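You operate a simulated robot arm through the tools that you are given. There is no shell and no other tool. Be economical: measure what you need, move in short steps, check, and stop when the job is done.

You are at the controls of a simulated robot arm. One attempt, no reset.

JOB
Warm the dryer to 50 degrees or more, then shut the heater.
Fine: fresh slider open and blower on first, heater at WARM, never HOT; the blower stays on.

It is judged by the outcome, as a careful person would: the job done as asked, and still so three seconds after it is handed in. It fails if anything else is knocked over, pushed out of place, dropped, spilled or broken.

ROBOT AND FRAMES
A 7-joint arm with a two-finger parallel gripper, fixed in place. Base frame: the origin is at the foot of the arm, x ahead of it, y to its left, z up. Units: mm, degrees, N and s.
With the tool pointing down near the work surface it reaches from about 240 to 680 mm from the base axis. Its first joint turns from -66.0 to 66.0 degrees. Payload 2.4 kg.
The TCP is the grasp point between the finger pads, 30 mm short of the fingertips. In the tool frame z runs along the fingers and y along their closing line. The gripper opens to 94 mm. The fingers are 28 mm wide and 10 mm thick; the gripper's body (50 by 96 mm) begins 55 mm behind the TCP.
Orientation is told as [roll, pitch, yaw] about the base's x, y, z axes, in that order, counted from this pose: with the fingers straight down and closing along the base's y, the tool's x points along the base's -x, its y along +y and its z along -z.

CONTROLS
- The arm moves only by the tool arm_command. Its argument "motion" is a list of rows, each a list of 3 entries, a list of its own where there are three numbers: the shift along the base's x, y, z in mm, then the turn, a rotation vector about the base's x, y, z in degrees, then the opening, from 0 (shut) to 1 (fully open). In form: [[[tx, ty, tz], [wx, wy, wz], jaw], ...]. A call has 1 to 12 rows; each row is the pose to reach, as a shift and turn from the pose commanded when the call began. Each row takes 0.2 s and may step no farther than 50 mm and 8.6 degrees from the row before; otherwise, or with a gripper value out of range, the whole call is refused. Where a pose cannot be reached the arm comes as near as it can. A force on the tool above 40 N (or 10 N above the force at the start of the call, whichever is more), or a blocked arm, ends the call early, and 0.2 s more pass. Each finger travels about 153 mm/s and halts on what it meets, pressing with about 31 N; the grip force reading is that of the motor and also rises with nothing between the fingers. The clock runs only during rows and for 0.2 s after the last one: add rows that repeat a pose to give the fingers time. It gives the time, the measured TCP pose, the force on the tool (base axes), the opening and the grip force at its end, in the units of the frame above (readings bear some noise).
- Cameras (640 x 400 px; columns grow to the right, rows downward): "scene" is fixed at [36, 489.3, 1451.5]; the picture's right is [-0.53, -0.85, 0.00], its down [-0.45, 0.28, -0.85] and it looks along [0.72, -0.45, -0.53] (base axes); focal length 314 px, centre (320, 200). "wrist" rides on the gripper at [76, 14, -102] in the tool frame; the picture's right is [-0.18, 0.98, 0.00], its down [-0.75, -0.14, -0.64] and it looks along [-0.63, -0.12, 0.77] (tool axes); focal length 243 px, centre (320, 200). There is no depth. A picture from a camera that has moved, and an enlarged one, comes with that camera's place and axes in the base frame and with its lens. The place of the scene camera against the robot may be out by one fixed shift of up to 25 mm in any direction.
- grab_frame(camera): a new picture of that camera. No time passes.
- close_up(camera, box): a new picture of the part [left, top, right, bottom] of that camera's present view, enlarged. No time passes.
- hand_in(): hands the job in; it is judged then, once.

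Work in short steps. Places have to be worked out from the pictures, the camera data and where the tool is seen: move nearer, look again, correct. Check each grasp and each placing, and mend what went wrong. You have 120 turns and 64 pictures in all, those below and enlarged ones among them. Open the gripper and draw the arm clear of the work before you hand the job in, unless the task says otherwise; then end with one line.

The tools are called as name(argument=value, ...) on one line, values as JSON. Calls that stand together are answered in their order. arm_command: Moves the arm, as the interface text tells. Its arguments: {"type":"object","properties":{"motion":{"type":"array","items":{"type":"array"}}},"required":["motion"]} The other tools are called the same way: grab_frame (camera) takes a picture; close_up (camera, box) takes an enlarged picture of a part of a camera's view; hand_in () hands the job in.

At the start:

```text
clock: 0.0
tool_pos: [423.2, 96.6, 1243.9]
tcp_rot: [0.1, 0.0, 0.0]
ft_force: [0.2, -0.2, -0.4]
finger_gap: 94.0
gripper_force: 0.0
```

scene: 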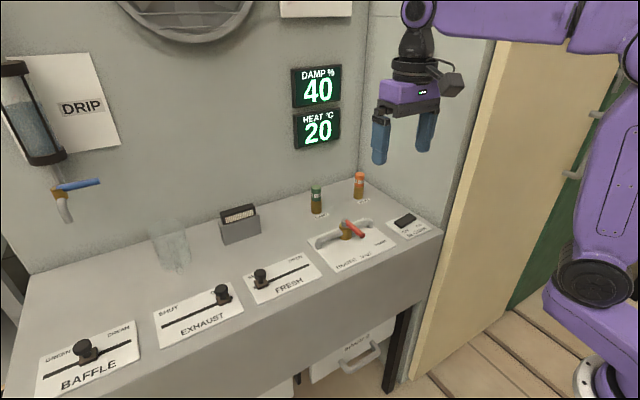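
wrist: 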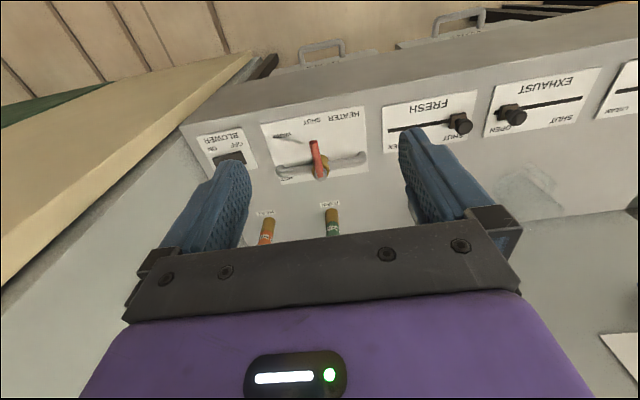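

The panel shows baffle, exhaust, fresh sliders, heater lever and blower rocker. I take enlarged views to read the labels.

close_up(camera="scene", box=[230, 160, 450, 310])

close_up(camera="wrist", box=[180, 70, 500, 270])

close_up(camera="scene", box=[0, 240, 260, 400])

```text
2.67 times, centred on (340, 235) of scene
camera zoom: at [36.0, 489.3, 1451.5], right [-0.53, -0.85, 0.0], down [-0.45, 0.28, -0.85], along [0.72, -0.45, -0.53], focal length 838 px, centre (267, 107)
```

zoom: 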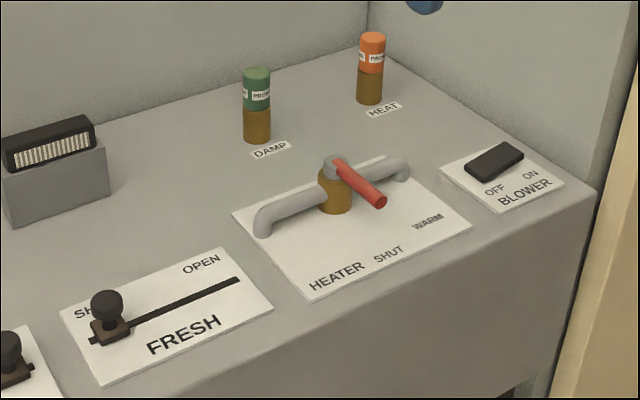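

```text
2.00 times, centred on (340, 170) of wrist
camera zoom: at [348.1, 108.7, 1346.2], right [0.18, 0.98, 0.0], down [0.75, -0.14, 0.64], along [0.63, -0.12, -0.77], focal length 485 px, centre (280, 260)
```

zoom: 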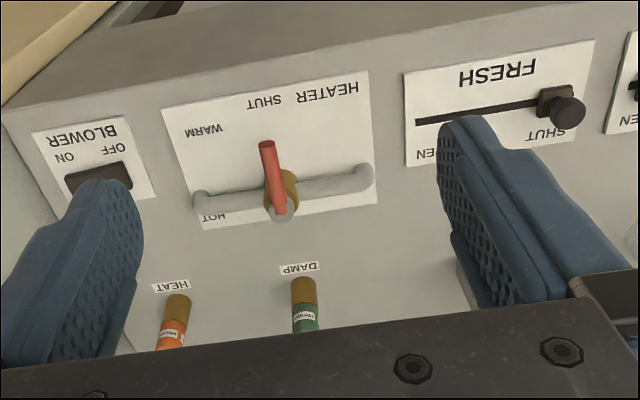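

```text
2.46 times, centred on (130, 320) of scene
camera zoom: at [36.0, 489.3, 1451.5], right [-0.53, -0.85, 0.0], down [-0.45, 0.28, -0.85], along [0.72, -0.45, -0.53], focal length 773 px, centre (788, -95)
```

zoom: 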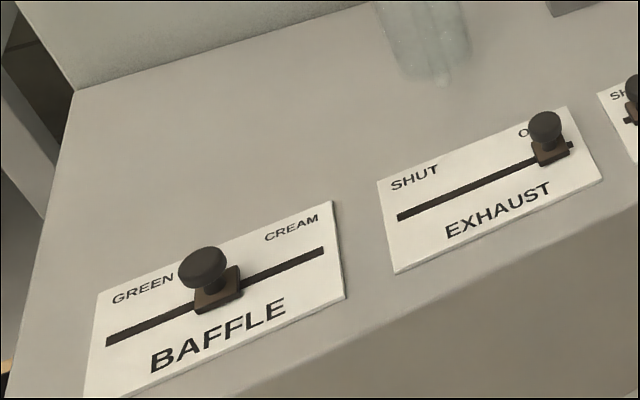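

I judge the FRESH knob at about (573, 332), the blower rocker at (574, -131) and the heater lever tip near (548, 58, 935). I move the wrist camera closer to the fresh slider, above the panel.

arm_command(motion=[[[7, 26, -32], [0, 0, 0], 0.5], [[14, 52, -64], [0, 0, 0], 0.5], [[21, 78, -96], [0, 0, 0], 0.5], [[28, 104, -128], [0, 0, 0], 0.5], [[35, 130, -160], [0, 0, 0], 0.5], [[42, 156, -192], [0, 0, 0], 0.5], [[47, 183, -224], [0, 0, 0], 0.5], [[47, 183, -224], [0, 0, 0], 0.5]])

grab_frame(camera="wrist")

grab_frame(camera="scene")

```text
clock: 1.8
tool_pos: [470.0, 279.3, 1018.6]
tcp_rot: [-0.1, 0.0, 0.1]
ft_force: [-0.1, -1.4, -0.3]
finger_gap: 47.4
gripper_force: 0.0
```

```text
58 pictures are left
camera wrist: at [395.2, 292.3, 1121.4], right [0.18, 0.98, 0.0], down [0.75, -0.14, 0.64], along [0.63, -0.12, -0.77], focal length 243 px, centre (320, 200)
```

wrist: 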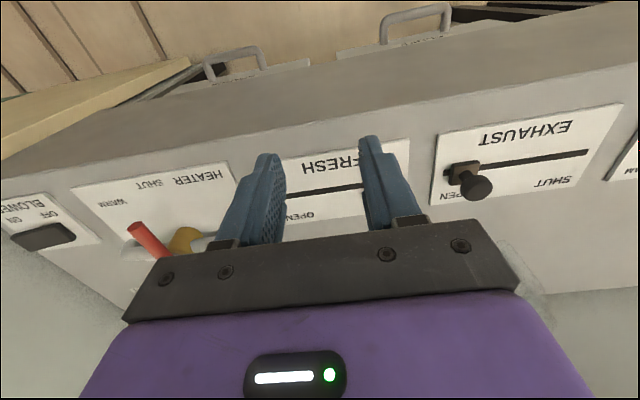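

```text
57 pictures are left
```

scene: 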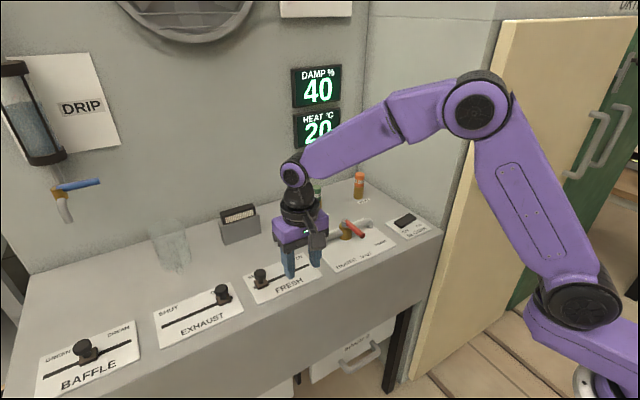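

From this closer view the FRESH knob is at about (571, 334) with the slot along y down to about 216. I move above it, fingers straddling along y, and check.

arm_command(motion=[[[33, 18, -7], [0, 0, 0], 0.65], [[66, 36, -14], [0, 0, 0], 0.65], [[100, 54, -20], [0, 0, 0], 0.65], [[100, 54, -20], [0, 0, 0], 0.65]])

grab_frame(camera="wrist")

close_up(camera="scene", box=[180, 180, 380, 310])

```text
clock: 2.8
tool_pos: [569.8, 332.1, 999.2]
tcp_rot: [0.1, 0.0, 0.1]
ft_force: [0.2, 0.1, 0.4]
finger_gap: 61.0
gripper_force: 0.1
```

```text
56 pictures are left
camera wrist: at [494.6, 344.9, 1100.2], right [0.18, 0.98, 0.0], down [0.75, -0.14, 0.64], along [0.63, -0.12, -0.77], focal length 243 px, centre (320, 200)
```

wrist: 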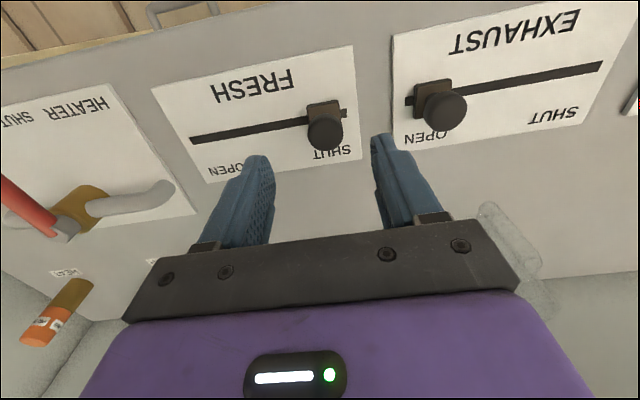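

```text
3.08 times, centred on (280, 245) of scene
camera zoom: at [36.0, 489.3, 1451.5], right [-0.53, -0.85, 0.0], down [-0.45, 0.28, -0.85], along [0.72, -0.45, -0.53], focal length 966 px, centre (443, 62)
```

zoom: 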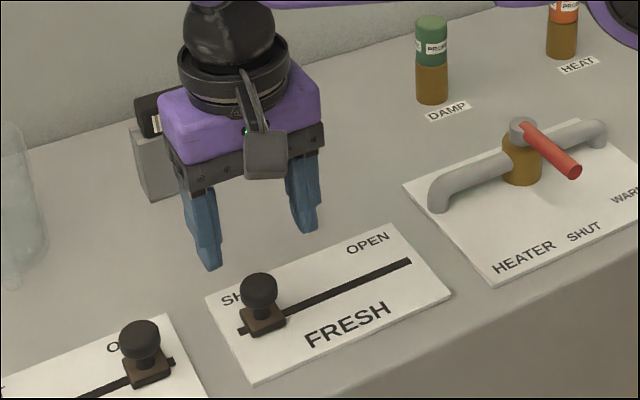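

The knob sits centred between the fingers at about (571, 334, ~925). I descend and narrow the gap around it.

arm_command(motion=[[[1, 1, -35], [0, 0, 0], 0.65], [[1, 1, -69], [0, 0, 0], 0.65], [[1, 1, -69], [0, 0, 0], 0.43], [[1, 1, -69], [0, 0, 0], 0.43]])

close_up(camera="scene", box=[180, 180, 380, 310])

```text
clock: 3.8
tool_pos: [570.1, 333.8, 929.8]
tcp_rot: [0.0, 0.1, 0.1]
ft_force: [0.5, 0.0, 0.1]
finger_gap: 40.7
gripper_force: 0.1
```

```text
3.08 times, centred on (280, 245) of scene
camera zoom: at [36.0, 489.3, 1451.5], right [-0.53, -0.85, 0.0], down [-0.45, 0.28, -0.85], along [0.72, -0.45, -0.53], focal length 966 px, centre (443, 62)
```

zoom: 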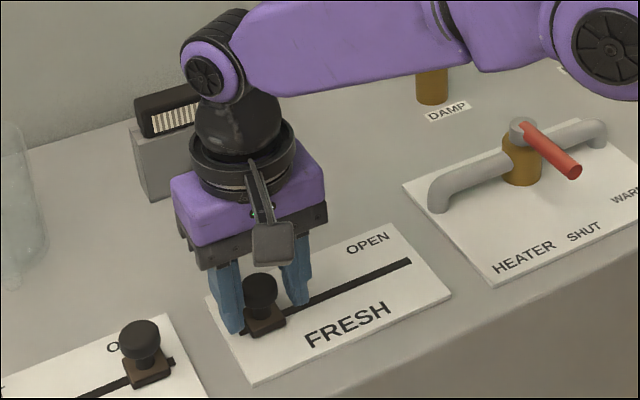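

The fingers straddle the knob cleanly. I push it toward OPEN (-y) in short steps.

arm_command(motion=[[[0, -15, 0], [0, 0, 0], 0.43], [[0, -30, 0], [0, 0, 0], 0.43], [[0, -45, 0], [0, 0, 0], 0.43], [[0, -60, 0], [0, 0, 0], 0.43], [[0, -75, 0], [0, 0, 0], 0.43], [[0, -90, 0], [0, 0, 0], 0.43], [[0, -100, 0], [0, 0, 0], 0.43], [[0, -108, 0], [0, 0, 0], 0.43], [[0, -114, 0], [0, 0, 0], 0.43]])

close_up(camera="scene", box=[180, 180, 380, 310])

```text
clock: 5.8
tool_pos: [570.7, 217.8, 931.0]
tcp_rot: [0.1, 0.0, 0.0]
ft_force: [-0.3, 1.8, -0.9]
finger_gap: 41.0
gripper_force: 0.2
```

```text
3.08 times, centred on (280, 245) of scene
camera zoom: at [35.9, 489.3, 1451.5], right [-0.53, -0.85, 0.0], down [-0.45, 0.28, -0.85], along [0.72, -0.45, -0.53], focal length 966 px, centre (443, 62)
```

zoom: 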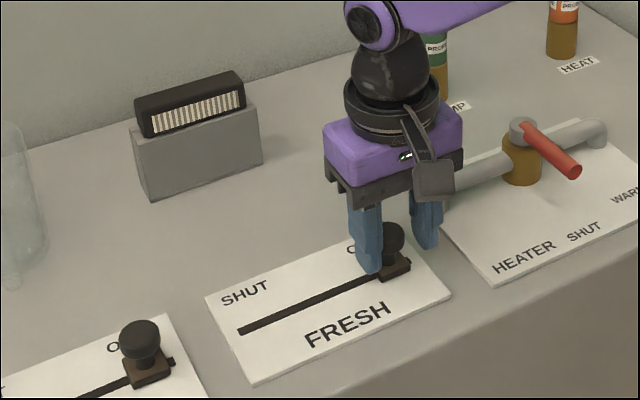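

It moved with little force and seems not yet at the stop. I push a few mm more until it resists.

arm_command(motion=[[[0, -3, 0], [0, 0, 0], 0.43], [[0, -6, 0], [0, 0, 0], 0.43], [[0, -8, 0], [0, 0, 0], 0.43]])

close_up(camera="scene", box=[180, 180, 380, 310])

```text
clock: 6.6
tool_pos: [570.5, 212.9, 931.3]
tcp_rot: [0.2, -0.1, 0.3]
ft_force: [-0.6, 13.5, -2.8]
finger_gap: 48.3
gripper_force: 6.3
```

```text
3.08 times, centred on (280, 245) of scene
camera zoom: at [36.0, 489.7, 1451.3], right [-0.53, -0.85, 0.0], down [-0.45, 0.28, -0.85], along [0.72, -0.45, -0.53], focal length 966 px, centre (443, 62)
```

zoom: 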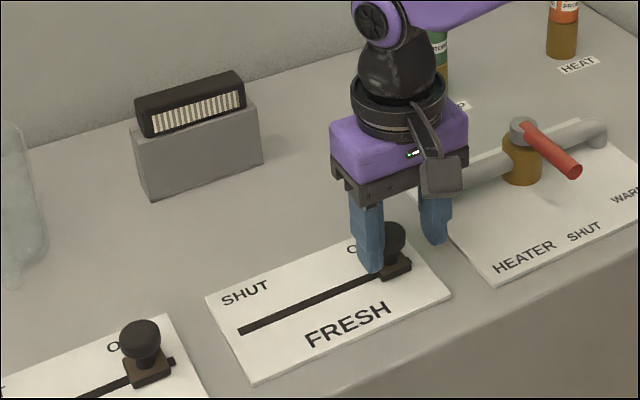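

The knob is at its stop at OPEN. I back off to centre the gap, then lift and travel to above the blower, taking a look.

arm_command(motion=[[[0, 10, 0], [0, 0, 0], 0.55], [[0, 10, 0], [0, 0, 0], 0.6], [[0, 10, 45], [0, 0, 0], 0.6], [[0, 10, 90], [0, 0, 0], 0.6], [[-10, -20, 120], [0, 0, 0], 0.5], [[-25, -60, 130], [0, 0, 0], 0.3], [[-40, -105, 130], [0, 0, 0], 0.0], [[-55, -150, 130], [0, 0, 0], 0.0], [[-70, -195, 130], [0, 0, 0], 0.0], [[-70, -240, 130], [0, 0, 0], 0.0], [[-70, -270, 130], [0, 0, 0], 0.0]])

grab_frame(camera="wrist")

close_up(camera="scene", box=[230, 60, 450, 310])

```text
clock: 9.0
tool_pos: [499.6, -58.8, 1062.7]
tcp_rot: [0.0, 0.0, 0.0]
ft_force: [0.1, 0.2, 0.9]
finger_gap: 0.0
gripper_force: 31.4
```

```text
51 pictures are left
camera wrist: at [425.2, -44.2, 1164.4], right [0.18, 0.98, 0.0], down [0.75, -0.14, 0.64], along [0.63, -0.12, -0.77], focal length 243 px, centre (320, 200)
```

wrist: 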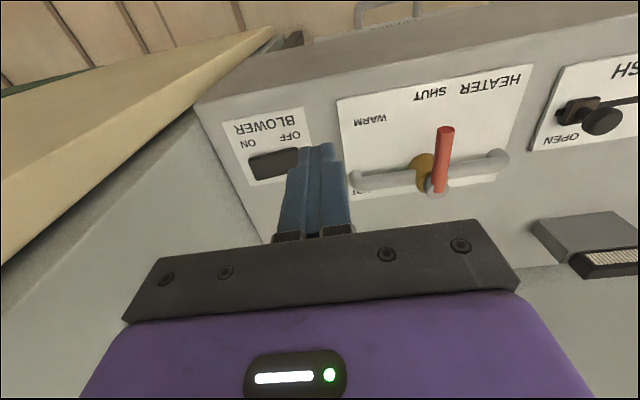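

```text
1.60 times, centred on (340, 185) of scene
camera zoom: at [35.9, 489.3, 1451.5], right [-0.53, -0.85, 0.0], down [-0.45, 0.28, -0.85], along [0.72, -0.45, -0.53], focal length 502 px, centre (288, 224)
```

zoom: 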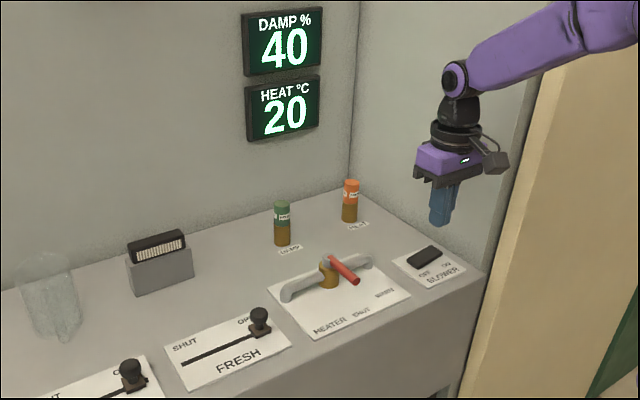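

FRESH shows open. The rocker spans roughly y -160..-100 at x≈576, and the side wall is close (y≈-195), so I tilt the tool 25° about x to keep the body off the wall, and hover above the ON side.

arm_command(motion=[[[19, -21, -20], [-6.25, 0, 0], 0], [[38, -42, -45], [-12.5, 0, 0], 0], [[57, -64, -70], [-18.75, 0, 0], 0], [[76, -87, -98], [-25, 0, 0], 0], [[76, -87, -98], [-25, 0, 0], 0]])

grab_frame(camera="wrist")

close_up(camera="scene", box=[330, 150, 490, 260])

```text
clock: 10.2
tool_pos: [577.1, -145.0, 963.4]
tcp_rot: [-25.1, 0.0, 0.0]
ft_force: [1.0, 0.9, -0.3]
finger_gap: 0.0
gripper_force: 31.5
```

```text
49 pictures are left
camera wrist: at [502.2, -88.9, 1049.9], right [0.18, 0.89, -0.42], down [0.75, 0.14, 0.64], along [0.63, -0.43, -0.64], focal length 243 px, centre (320, 200)
```

wrist: 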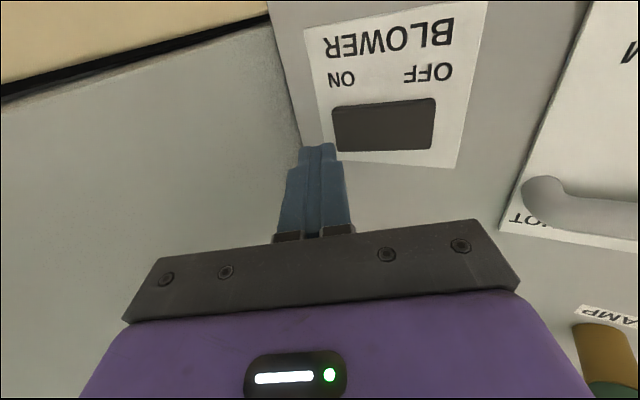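

```text
3.64 times, centred on (410, 205) of scene
camera zoom: at [36.0, 489.3, 1451.5], right [-0.53, -0.85, 0.0], down [-0.45, 0.28, -0.85], along [0.72, -0.45, -0.53], focal length 1142 px, centre (-7, 182)
```

zoom: 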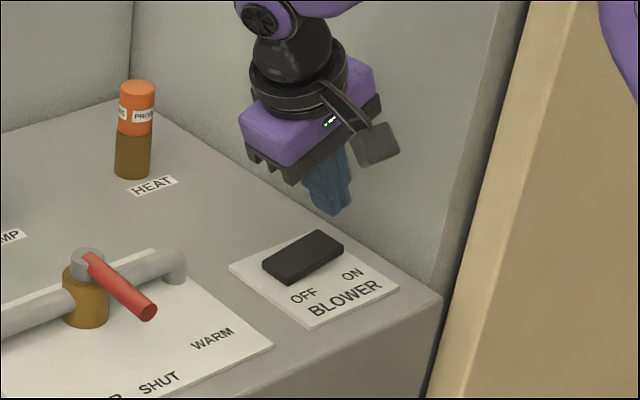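

The rocker's ON half centres near (575, -143). I shift slightly and descend in steps, stopping to read force.

arm_command(motion=[[[-2, 5, -12], [0, 0, 0], 0], [[-2, 5, -24], [0, 0, 0], 0], [[-2, 5, -30], [0, 0, 0], 0], [[-2, 5, -34], [0, 0, 0], 0], [[-2, 5, -38], [0, 0, 0], 0]])

close_up(camera="scene", box=[330, 150, 490, 260])

```text
clock: 11.4
tool_pos: [574.9, -138.6, 931.5]
tcp_rot: [-25.3, 0.0, -0.1]
ft_force: [-7.9, 4.0, 11.8]
finger_gap: 0.0
gripper_force: 31.2
stopped in row 5: the force on the tool passed its limit (the readings are from after the stop); the commanded pose is now the measured one
```

```text
3.64 times, centred on (410, 205) of scene
camera zoom: at [35.5, 489.5, 1451.4], right [-0.53, -0.85, 0.0], down [-0.45, 0.28, -0.85], along [0.72, -0.45, -0.53], focal length 1142 px, centre (-7, 182)
```

zoom: 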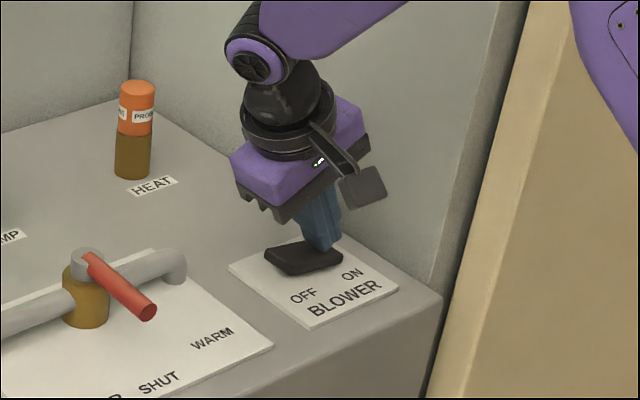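

The rocker looks tipped to ON. I lift straight up and check.

arm_command(motion=[[[0, 0, 25], [0, 0, 0], 0], [[0, 0, 60], [0, 0, 0], 0], [[-10, 10, 100], [6, 0, 0], 0], [[-40, 30, 110], [13, 0, 0], 0], [[-70, 60, 120], [19, 0, 0], 0], [[-80, 100, 120], [25, 0, 0], 0], [[-90, 145, 120], [25, 0, 0], 0], [[-90, 175, 110], [25, 0, 0], 0], [[-90, 175, 110], [25, 0, 0], 0]])

grab_frame(camera="wrist")

close_up(camera="scene", box=[280, 60, 460, 290])

close_up(camera="scene", box=[300, 180, 460, 280])

```text
clock: 13.4
tool_pos: [485.0, 35.2, 1039.8]
tcp_rot: [-0.2, -0.1, 0.1]
ft_force: [-0.1, -0.1, -0.4]
finger_gap: 0.0
gripper_force: 31.0
```

```text
46 pictures are left
camera wrist: at [410.0, 48.8, 1141.9], right [0.18, 0.98, 0.0], down [0.75, -0.14, 0.64], along [0.63, -0.12, -0.76], focal length 243 px, centre (320, 200)
```

wrist: 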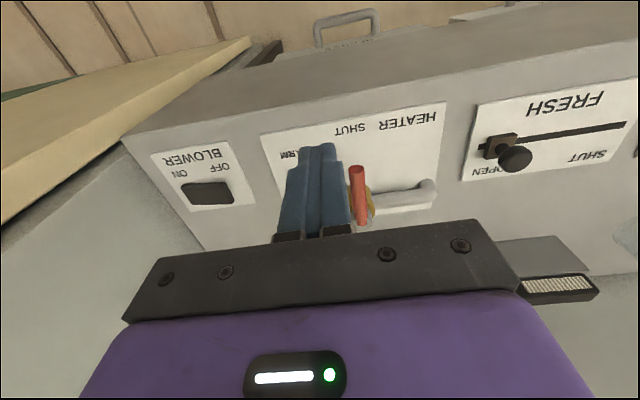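

```text
1.74 times, centred on (370, 175) of scene
camera zoom: at [35.9, 489.3, 1451.5], right [-0.53, -0.85, 0.0], down [-0.45, 0.28, -0.85], along [0.72, -0.45, -0.53], focal length 546 px, centre (233, 244)
```

zoom: 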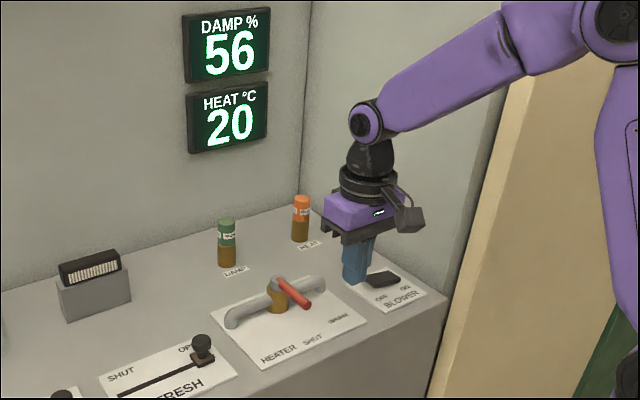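

```text
4.00 times, centred on (380, 230) of scene
camera zoom: at [35.9, 489.3, 1451.5], right [-0.53, -0.85, 0.0], down [-0.45, 0.28, -0.85], along [0.72, -0.45, -0.53], focal length 1256 px, centre (80, 80)
```

zoom: 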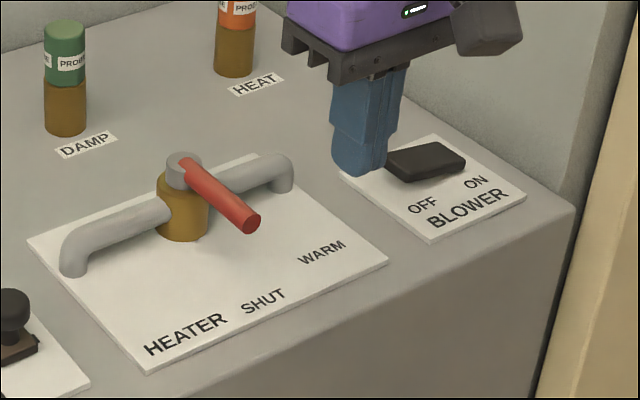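

Blower is ON and the fresh slider OPEN. From two wrist views, lever tip is at (550, 60, 929), hub at (624, 60), with WARM about 40-45° towards -y; I hover over the lever with the fingers open.

arm_command(motion=[[[25, 8, -5], [0, 0, 0], 0.45], [[50, 16, -25], [0, 0, 0], 0.45], [[75, 25, -50], [0, 0, 0], 0.45], [[75, 25, -50], [0, 0, 0], 0.45]])

grab_frame(camera="wrist")

close_up(camera="scene", box=[280, 60, 460, 290])

```text
clock: 14.4
tool_pos: [562.4, 59.1, 989.8]
tcp_rot: [-0.3, -0.1, 0.0]
ft_force: [-0.6, 0.1, -0.8]
finger_gap: 42.2
gripper_force: 0.0
```

```text
43 pictures are left
camera wrist: at [487.5, 74.5, 1092.0], right [0.18, 0.98, 0.0], down [0.75, -0.14, 0.64], along [0.63, -0.12, -0.76], focal length 243 px, centre (320, 200)
```

wrist: 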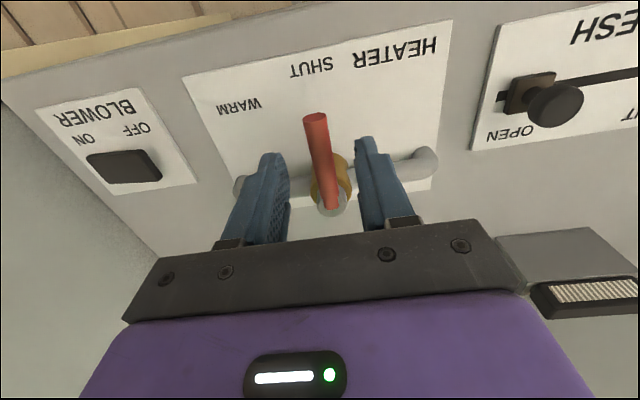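

```text
1.74 times, centred on (370, 175) of scene
camera zoom: at [36.0, 489.3, 1451.5], right [-0.53, -0.85, 0.0], down [-0.45, 0.28, -0.85], along [0.72, -0.45, -0.53], focal length 546 px, centre (233, 244)
```

zoom: 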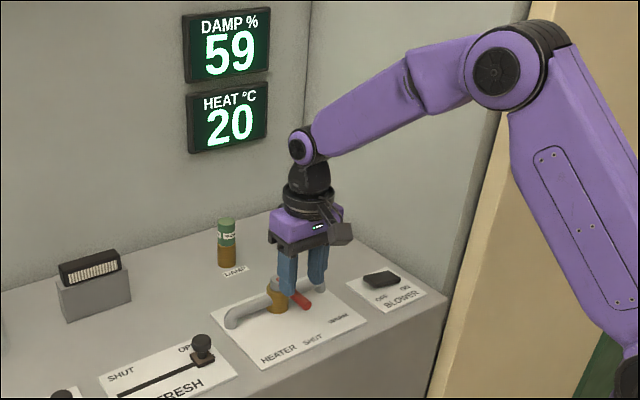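

Lever (y≈59, tip x≈550, z≈932) is centred between the fingers. I descend around it and narrow the gap.

arm_command(motion=[[[0, 0, -30], [0, 0, 0], 0.45], [[0, 0, -56], [0, 0, 0], 0.45], [[0, 0, -56], [0, 0, 0], 0.28], [[0, 0, -56], [0, 0, 0], 0.28]])

close_up(camera="scene", box=[280, 180, 440, 280])

grab_frame(camera="wrist")

```text
clock: 15.4
tool_pos: [560.7, 61.0, 935.5]
tcp_rot: [-0.2, -0.1, 0.0]
ft_force: [0.3, -0.1, -1.5]
finger_gap: 26.4
gripper_force: 0.0
```

```text
4.00 times, centred on (360, 230) of scene
camera zoom: at [36.0, 489.3, 1451.5], right [-0.53, -0.85, 0.0], down [-0.45, 0.28, -0.85], along [0.72, -0.45, -0.53], focal length 1256 px, centre (160, 80)
```

zoom: 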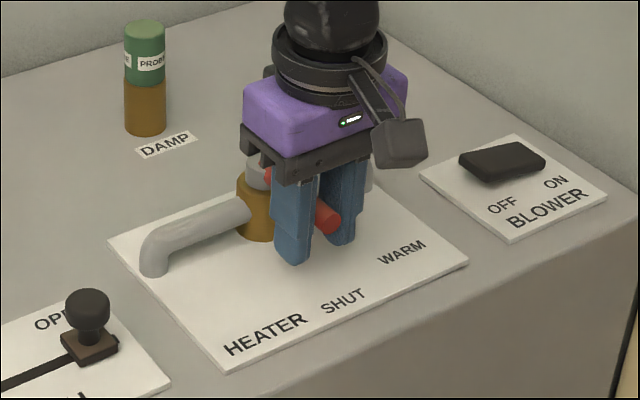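

```text
40 pictures are left
camera wrist: at [485.9, 73.7, 1037.5], right [0.18, 0.98, 0.0], down [0.75, -0.14, 0.64], along [0.63, -0.12, -0.76], focal length 243 px, centre (320, 200)
```

wrist: 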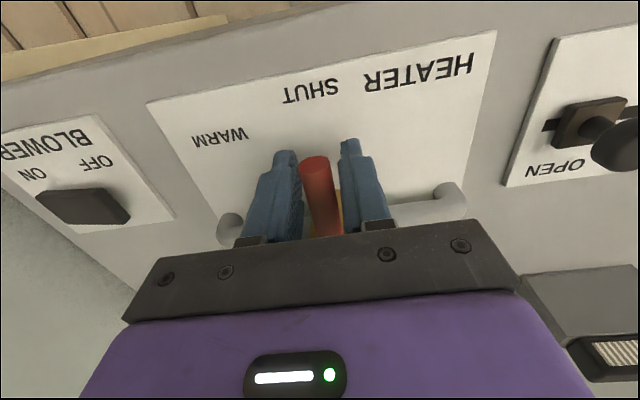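

The fingers straddle the lever. I sweep along the arc about the hub to about 37°, then check.

arm_command(motion=[[[0.6, -8.5, 0], [0, 0, 7.5], 0.28], [[2.2, -16.8, 0], [0, 0, 15], 0.28], [[4.9, -24.9, 0], [0, 0, 22.5], 0.28], [[8.7, -32.5, 0], [0, 0, 30], 0.28], [[13.4, -39.6, 0], [0, 0, 37.5], 0.28]])

close_up(camera="scene", box=[280, 180, 440, 280])

grab_frame(camera="wrist")

close_up(camera="scene", box=[270, 50, 360, 160])

```text
clock: 16.6
tool_pos: [575.2, 19.0, 935.0]
tcp_rot: [-0.3, -0.1, 37.6]
ft_force: [-0.1, 0.9, -0.2]
finger_gap: 26.4
gripper_force: 0.1
```

```text
4.00 times, centred on (360, 230) of scene
camera zoom: at [35.9, 489.3, 1451.5], right [-0.53, -0.85, 0.0], down [-0.45, 0.28, -0.85], along [0.72, -0.45, -0.53], focal length 1256 px, centre (160, 80)
```

zoom: 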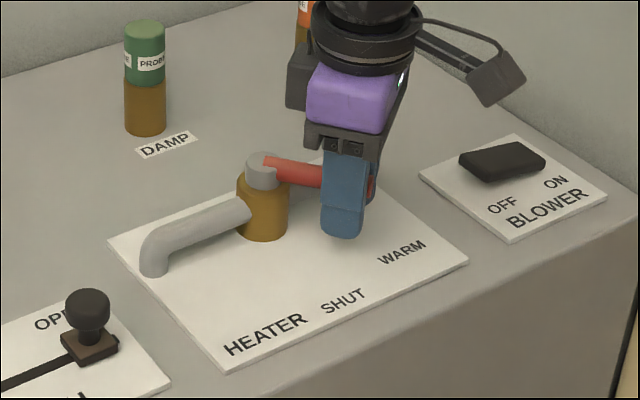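

```text
38 pictures are left
camera wrist: at [507.0, -16.2, 1037.4], right [-0.45, 0.89, 0.0], down [0.68, 0.35, 0.64], along [0.58, 0.29, -0.77], focal length 243 px, centre (320, 200)
```

wrist: 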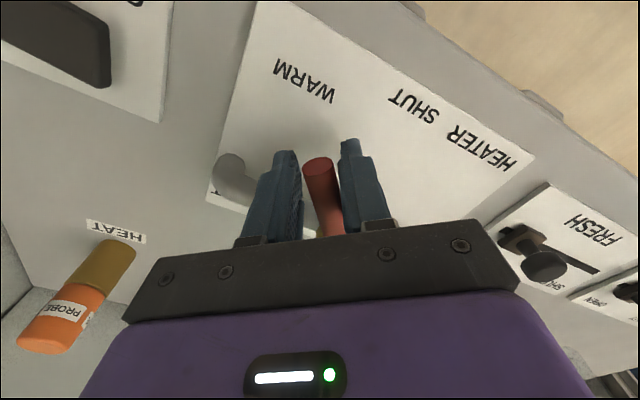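

```text
3.64 times, centred on (315, 105) of scene
camera zoom: at [35.9, 489.3, 1451.5], right [-0.53, -0.85, 0.0], down [-0.45, 0.28, -0.85], along [0.72, -0.45, -0.53], focal length 1142 px, centre (338, 546)
```

zoom: 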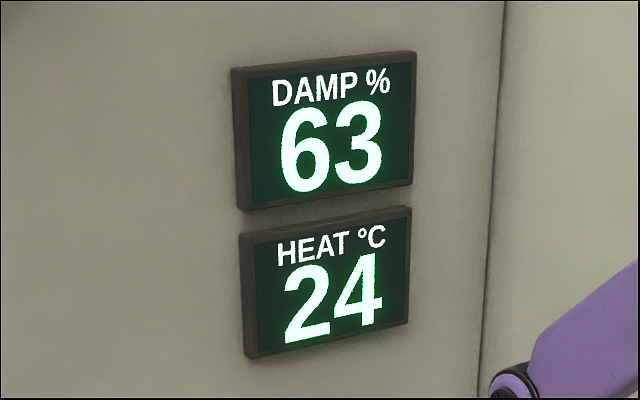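

The lever is at ≈38°, aligned with WARM (≈40°), and heat is rising. I hold still and let time pass.

arm_command(motion=[[[0, 0, 0], [0, 0, 0], 0.28], [[0, 0, 0], [0, 0, 0], 0.28], [[0, 0, 0], [0, 0, 0], 0.28], [[0, 0, 0], [0, 0, 0], 0.28], [[0, 0, 0], [0, 0, 0], 0.28], [[0, 0, 0], [0, 0, 0], 0.28], [[0, 0, 0], [0, 0, 0], 0.28], [[0, 0, 0], [0, 0, 0], 0.28], [[0, 0, 0], [0, 0, 0], 0.28], [[0, 0, 0], [0, 0, 0], 0.28], [[0, 0, 0], [0, 0, 0], 0.28], [[0, 0, 0], [0, 0, 0], 0.28]])

close_up(camera="scene", box=[270, 50, 360, 160])

```text
clock: 19.2
tool_pos: [575.5, 21.1, 936.1]
tcp_rot: [-0.3, -0.1, 37.5]
ft_force: [0.3, 0.7, -0.3]
finger_gap: 26.2
gripper_force: 0.1
```

```text
3.64 times, centred on (315, 105) of scene
camera zoom: at [36.0, 489.3, 1451.5], right [-0.53, -0.85, 0.0], down [-0.45, 0.28, -0.85], along [0.72, -0.45, -0.53], focal length 1142 px, centre (338, 546)
```

zoom: 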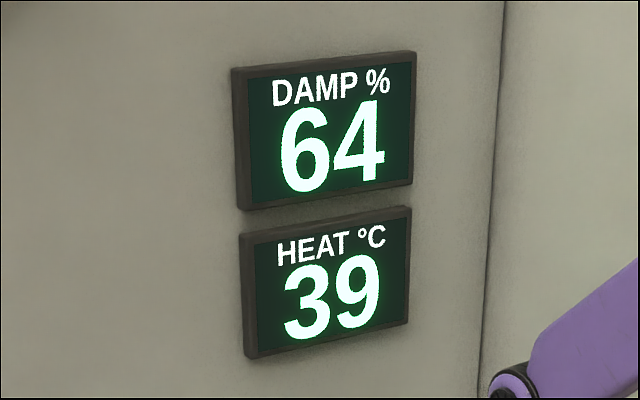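

Heat is at 39 and climbing about 6 per second. I wait further.

arm_command(motion=[[[0, 0, 0], [0, 0, 0], 0.28], [[0, 0, 0], [0, 0, 0], 0.28], [[0, 0, 0], [0, 0, 0], 0.28], [[0, 0, 0], [0, 0, 0], 0.28], [[0, 0, 0], [0, 0, 0], 0.28], [[0, 0, 0], [0, 0, 0], 0.28], [[0, 0, 0], [0, 0, 0], 0.28], [[0, 0, 0], [0, 0, 0], 0.28], [[0, 0, 0], [0, 0, 0], 0.28], [[0, 0, 0], [0, 0, 0], 0.28], [[0, 0, 0], [0, 0, 0], 0.28]])

close_up(camera="scene", box=[270, 50, 360, 160])

```text
clock: 21.6
tool_pos: [575.6, 20.3, 935.5]
tcp_rot: [-0.3, -0.1, 37.5]
ft_force: [0.0, -1.0, 0.6]
finger_gap: 26.5
gripper_force: 0.8
```

```text
3.64 times, centred on (315, 105) of scene
camera zoom: at [36.0, 489.3, 1451.5], right [-0.53, -0.85, 0.0], down [-0.45, 0.28, -0.85], along [0.72, -0.45, -0.53], focal length 1142 px, centre (338, 546)
```

zoom: 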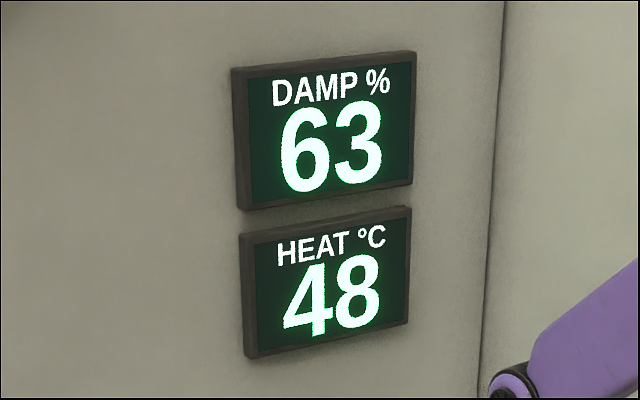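

Heat is 48; about two seconds more gives a clear margin over 50.

arm_command(motion=[[[0, 0, 0], [0, 0, 0], 0.28], [[0, 0, 0], [0, 0, 0], 0.28], [[0, 0, 0], [0, 0, 0], 0.28], [[0, 0, 0], [0, 0, 0], 0.28], [[0, 0, 0], [0, 0, 0], 0.28], [[0, 0, 0], [0, 0, 0], 0.28], [[0, 0, 0], [0, 0, 0], 0.28], [[0, 0, 0], [0, 0, 0], 0.28], [[0, 0, 0], [0, 0, 0], 0.28], [[0, 0, 0], [0, 0, 0], 0.28]])

close_up(camera="scene", box=[270, 50, 360, 160])

```text
clock: 23.8
tool_pos: [576.2, 21.4, 935.5]
tcp_rot: [-0.2, -0.1, 37.5]
ft_force: [1.6, -0.1, -0.1]
finger_gap: 26.5
gripper_force: 0.0
```

```text
3.64 times, centred on (315, 105) of scene
camera zoom: at [36.0, 489.3, 1451.5], right [-0.53, -0.85, 0.0], down [-0.45, 0.28, -0.85], along [0.72, -0.45, -0.53], focal length 1142 px, centre (338, 546)
```

zoom: 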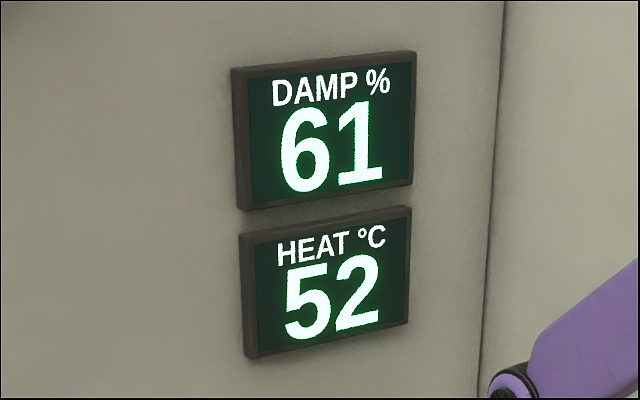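

Heat has reached 52. I sweep the lever back to SHUT along the same arc, a few mm past to take up the slack.

arm_command(motion=[[[-4.7, 7.1, 0], [0, 0, -7.5], 0.28], [[-8.5, 14.7, 0], [0, 0, -15], 0.28], [[-11.2, 22.8, 0], [0, 0, -22.5], 0.28], [[-12.8, 31.1, 0], [0, 0, -30], 0.28], [[-13.4, 39.6, 0], [0, 0, -37.5], 0.28], [[-13.2, 44.1, 0], [0, 0, -37.5], 0.28], [[-13.2, 46.1, 0], [0, 0, -37.5], 0.28]])

grab_frame(camera="wrist")

close_up(camera="scene", box=[270, 60, 450, 290])

```text
clock: 25.4
tool_pos: [560.8, 65.3, 935.0]
tcp_rot: [-0.2, -0.2, -0.2]
ft_force: [-0.7, -7.0, -1.2]
finger_gap: 31.1
gripper_force: 4.5
```

```text
33 pictures are left
camera wrist: at [486.2, 79.4, 1036.9], right [0.19, 0.98, -0.01], down [0.75, -0.14, 0.64], along [0.63, -0.12, -0.77], focal length 243 px, centre (320, 200)
```

wrist: 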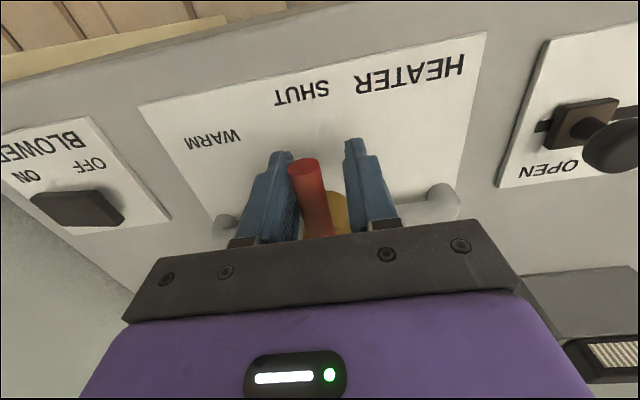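

```text
1.74 times, centred on (360, 175) of scene
camera zoom: at [36.0, 489.1, 1451.6], right [-0.53, -0.85, 0.0], down [-0.45, 0.28, -0.85], along [0.72, -0.45, -0.53], focal length 546 px, centre (250, 244)
```

zoom: 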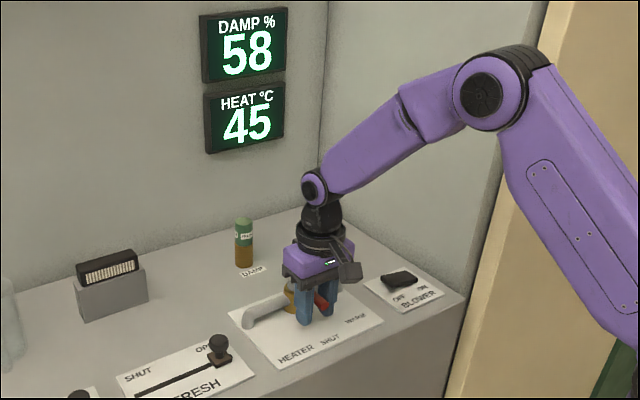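

The lever is against its stop at SHUT. I recentre the gap, open, lift off and check.

arm_command(motion=[[[0, -4, 0], [0, 0, 0], 0.4], [[0, -4, 0], [0, 0, 0], 0.45], [[0, -4, 40], [0, 0, 0], 0.45], [[0, -4, 85], [0, 0, 0], 0.5], [[-30, -4, 120], [0, 0, 0], 0.6], [[-65, -4, 150], [0, 0, 0], 0.6], [[-100, -4, 180], [0, 0, 0], 0.6], [[-100, -4, 180], [0, 0, 0], 0.6]])

grab_frame(camera="wrist")

grab_frame(camera="scene")

close_up(camera="scene", box=[230, 160, 450, 310])

```text
clock: 27.2
tool_pos: [460.4, 63.2, 1114.3]
tcp_rot: [-0.4, -0.1, 0.0]
ft_force: [-1.0, 0.7, 0.4]
finger_gap: 56.4
gripper_force: 0.0
```

```text
31 pictures are left
camera wrist: at [385.4, 76.9, 1216.2], right [0.18, 0.98, 0.0], down [0.75, -0.14, 0.64], along [0.63, -0.12, -0.77], focal length 243 px, centre (320, 200)
```

wrist: 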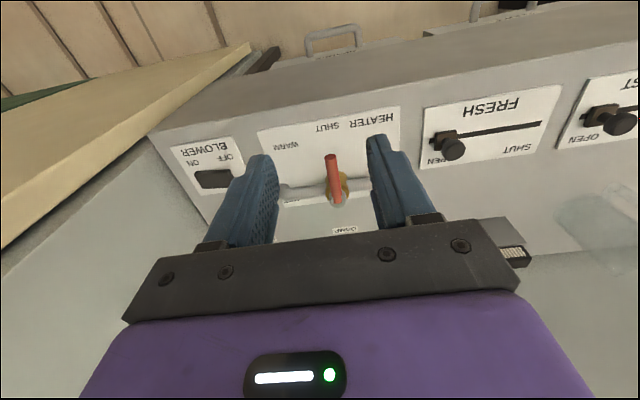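

```text
30 pictures are left
```

scene: 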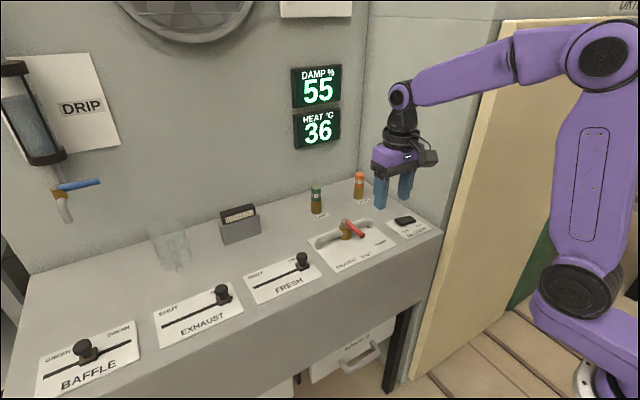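

```text
2.67 times, centred on (340, 235) of scene
camera zoom: at [35.9, 489.3, 1451.5], right [-0.53, -0.85, 0.0], down [-0.45, 0.28, -0.85], along [0.72, -0.45, -0.53], focal length 838 px, centre (267, 107)
```

zoom: 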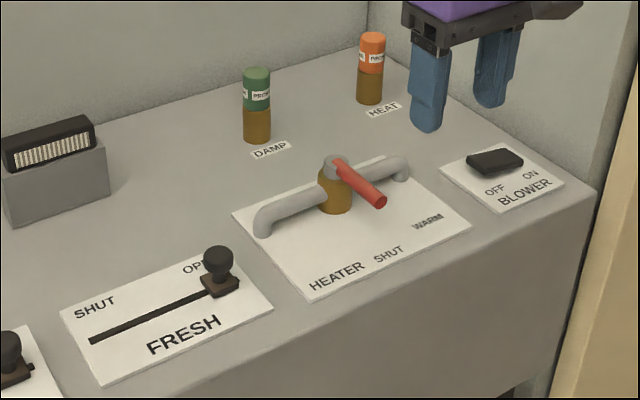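

The lever is back at SHUT as at the start, blower is ON, fresh is OPEN, everything else is in place, and the arm is clear with the gripper open. I hand it in.

hand_in()

```text
The job is handed in.
```

The dryer reached 52 °C with the heater at WARM (never HOT), after fresh was opened and the blower switched on. The heater is now shut and the blower is still on, so the reading was already down to 36 °C when I handed in.
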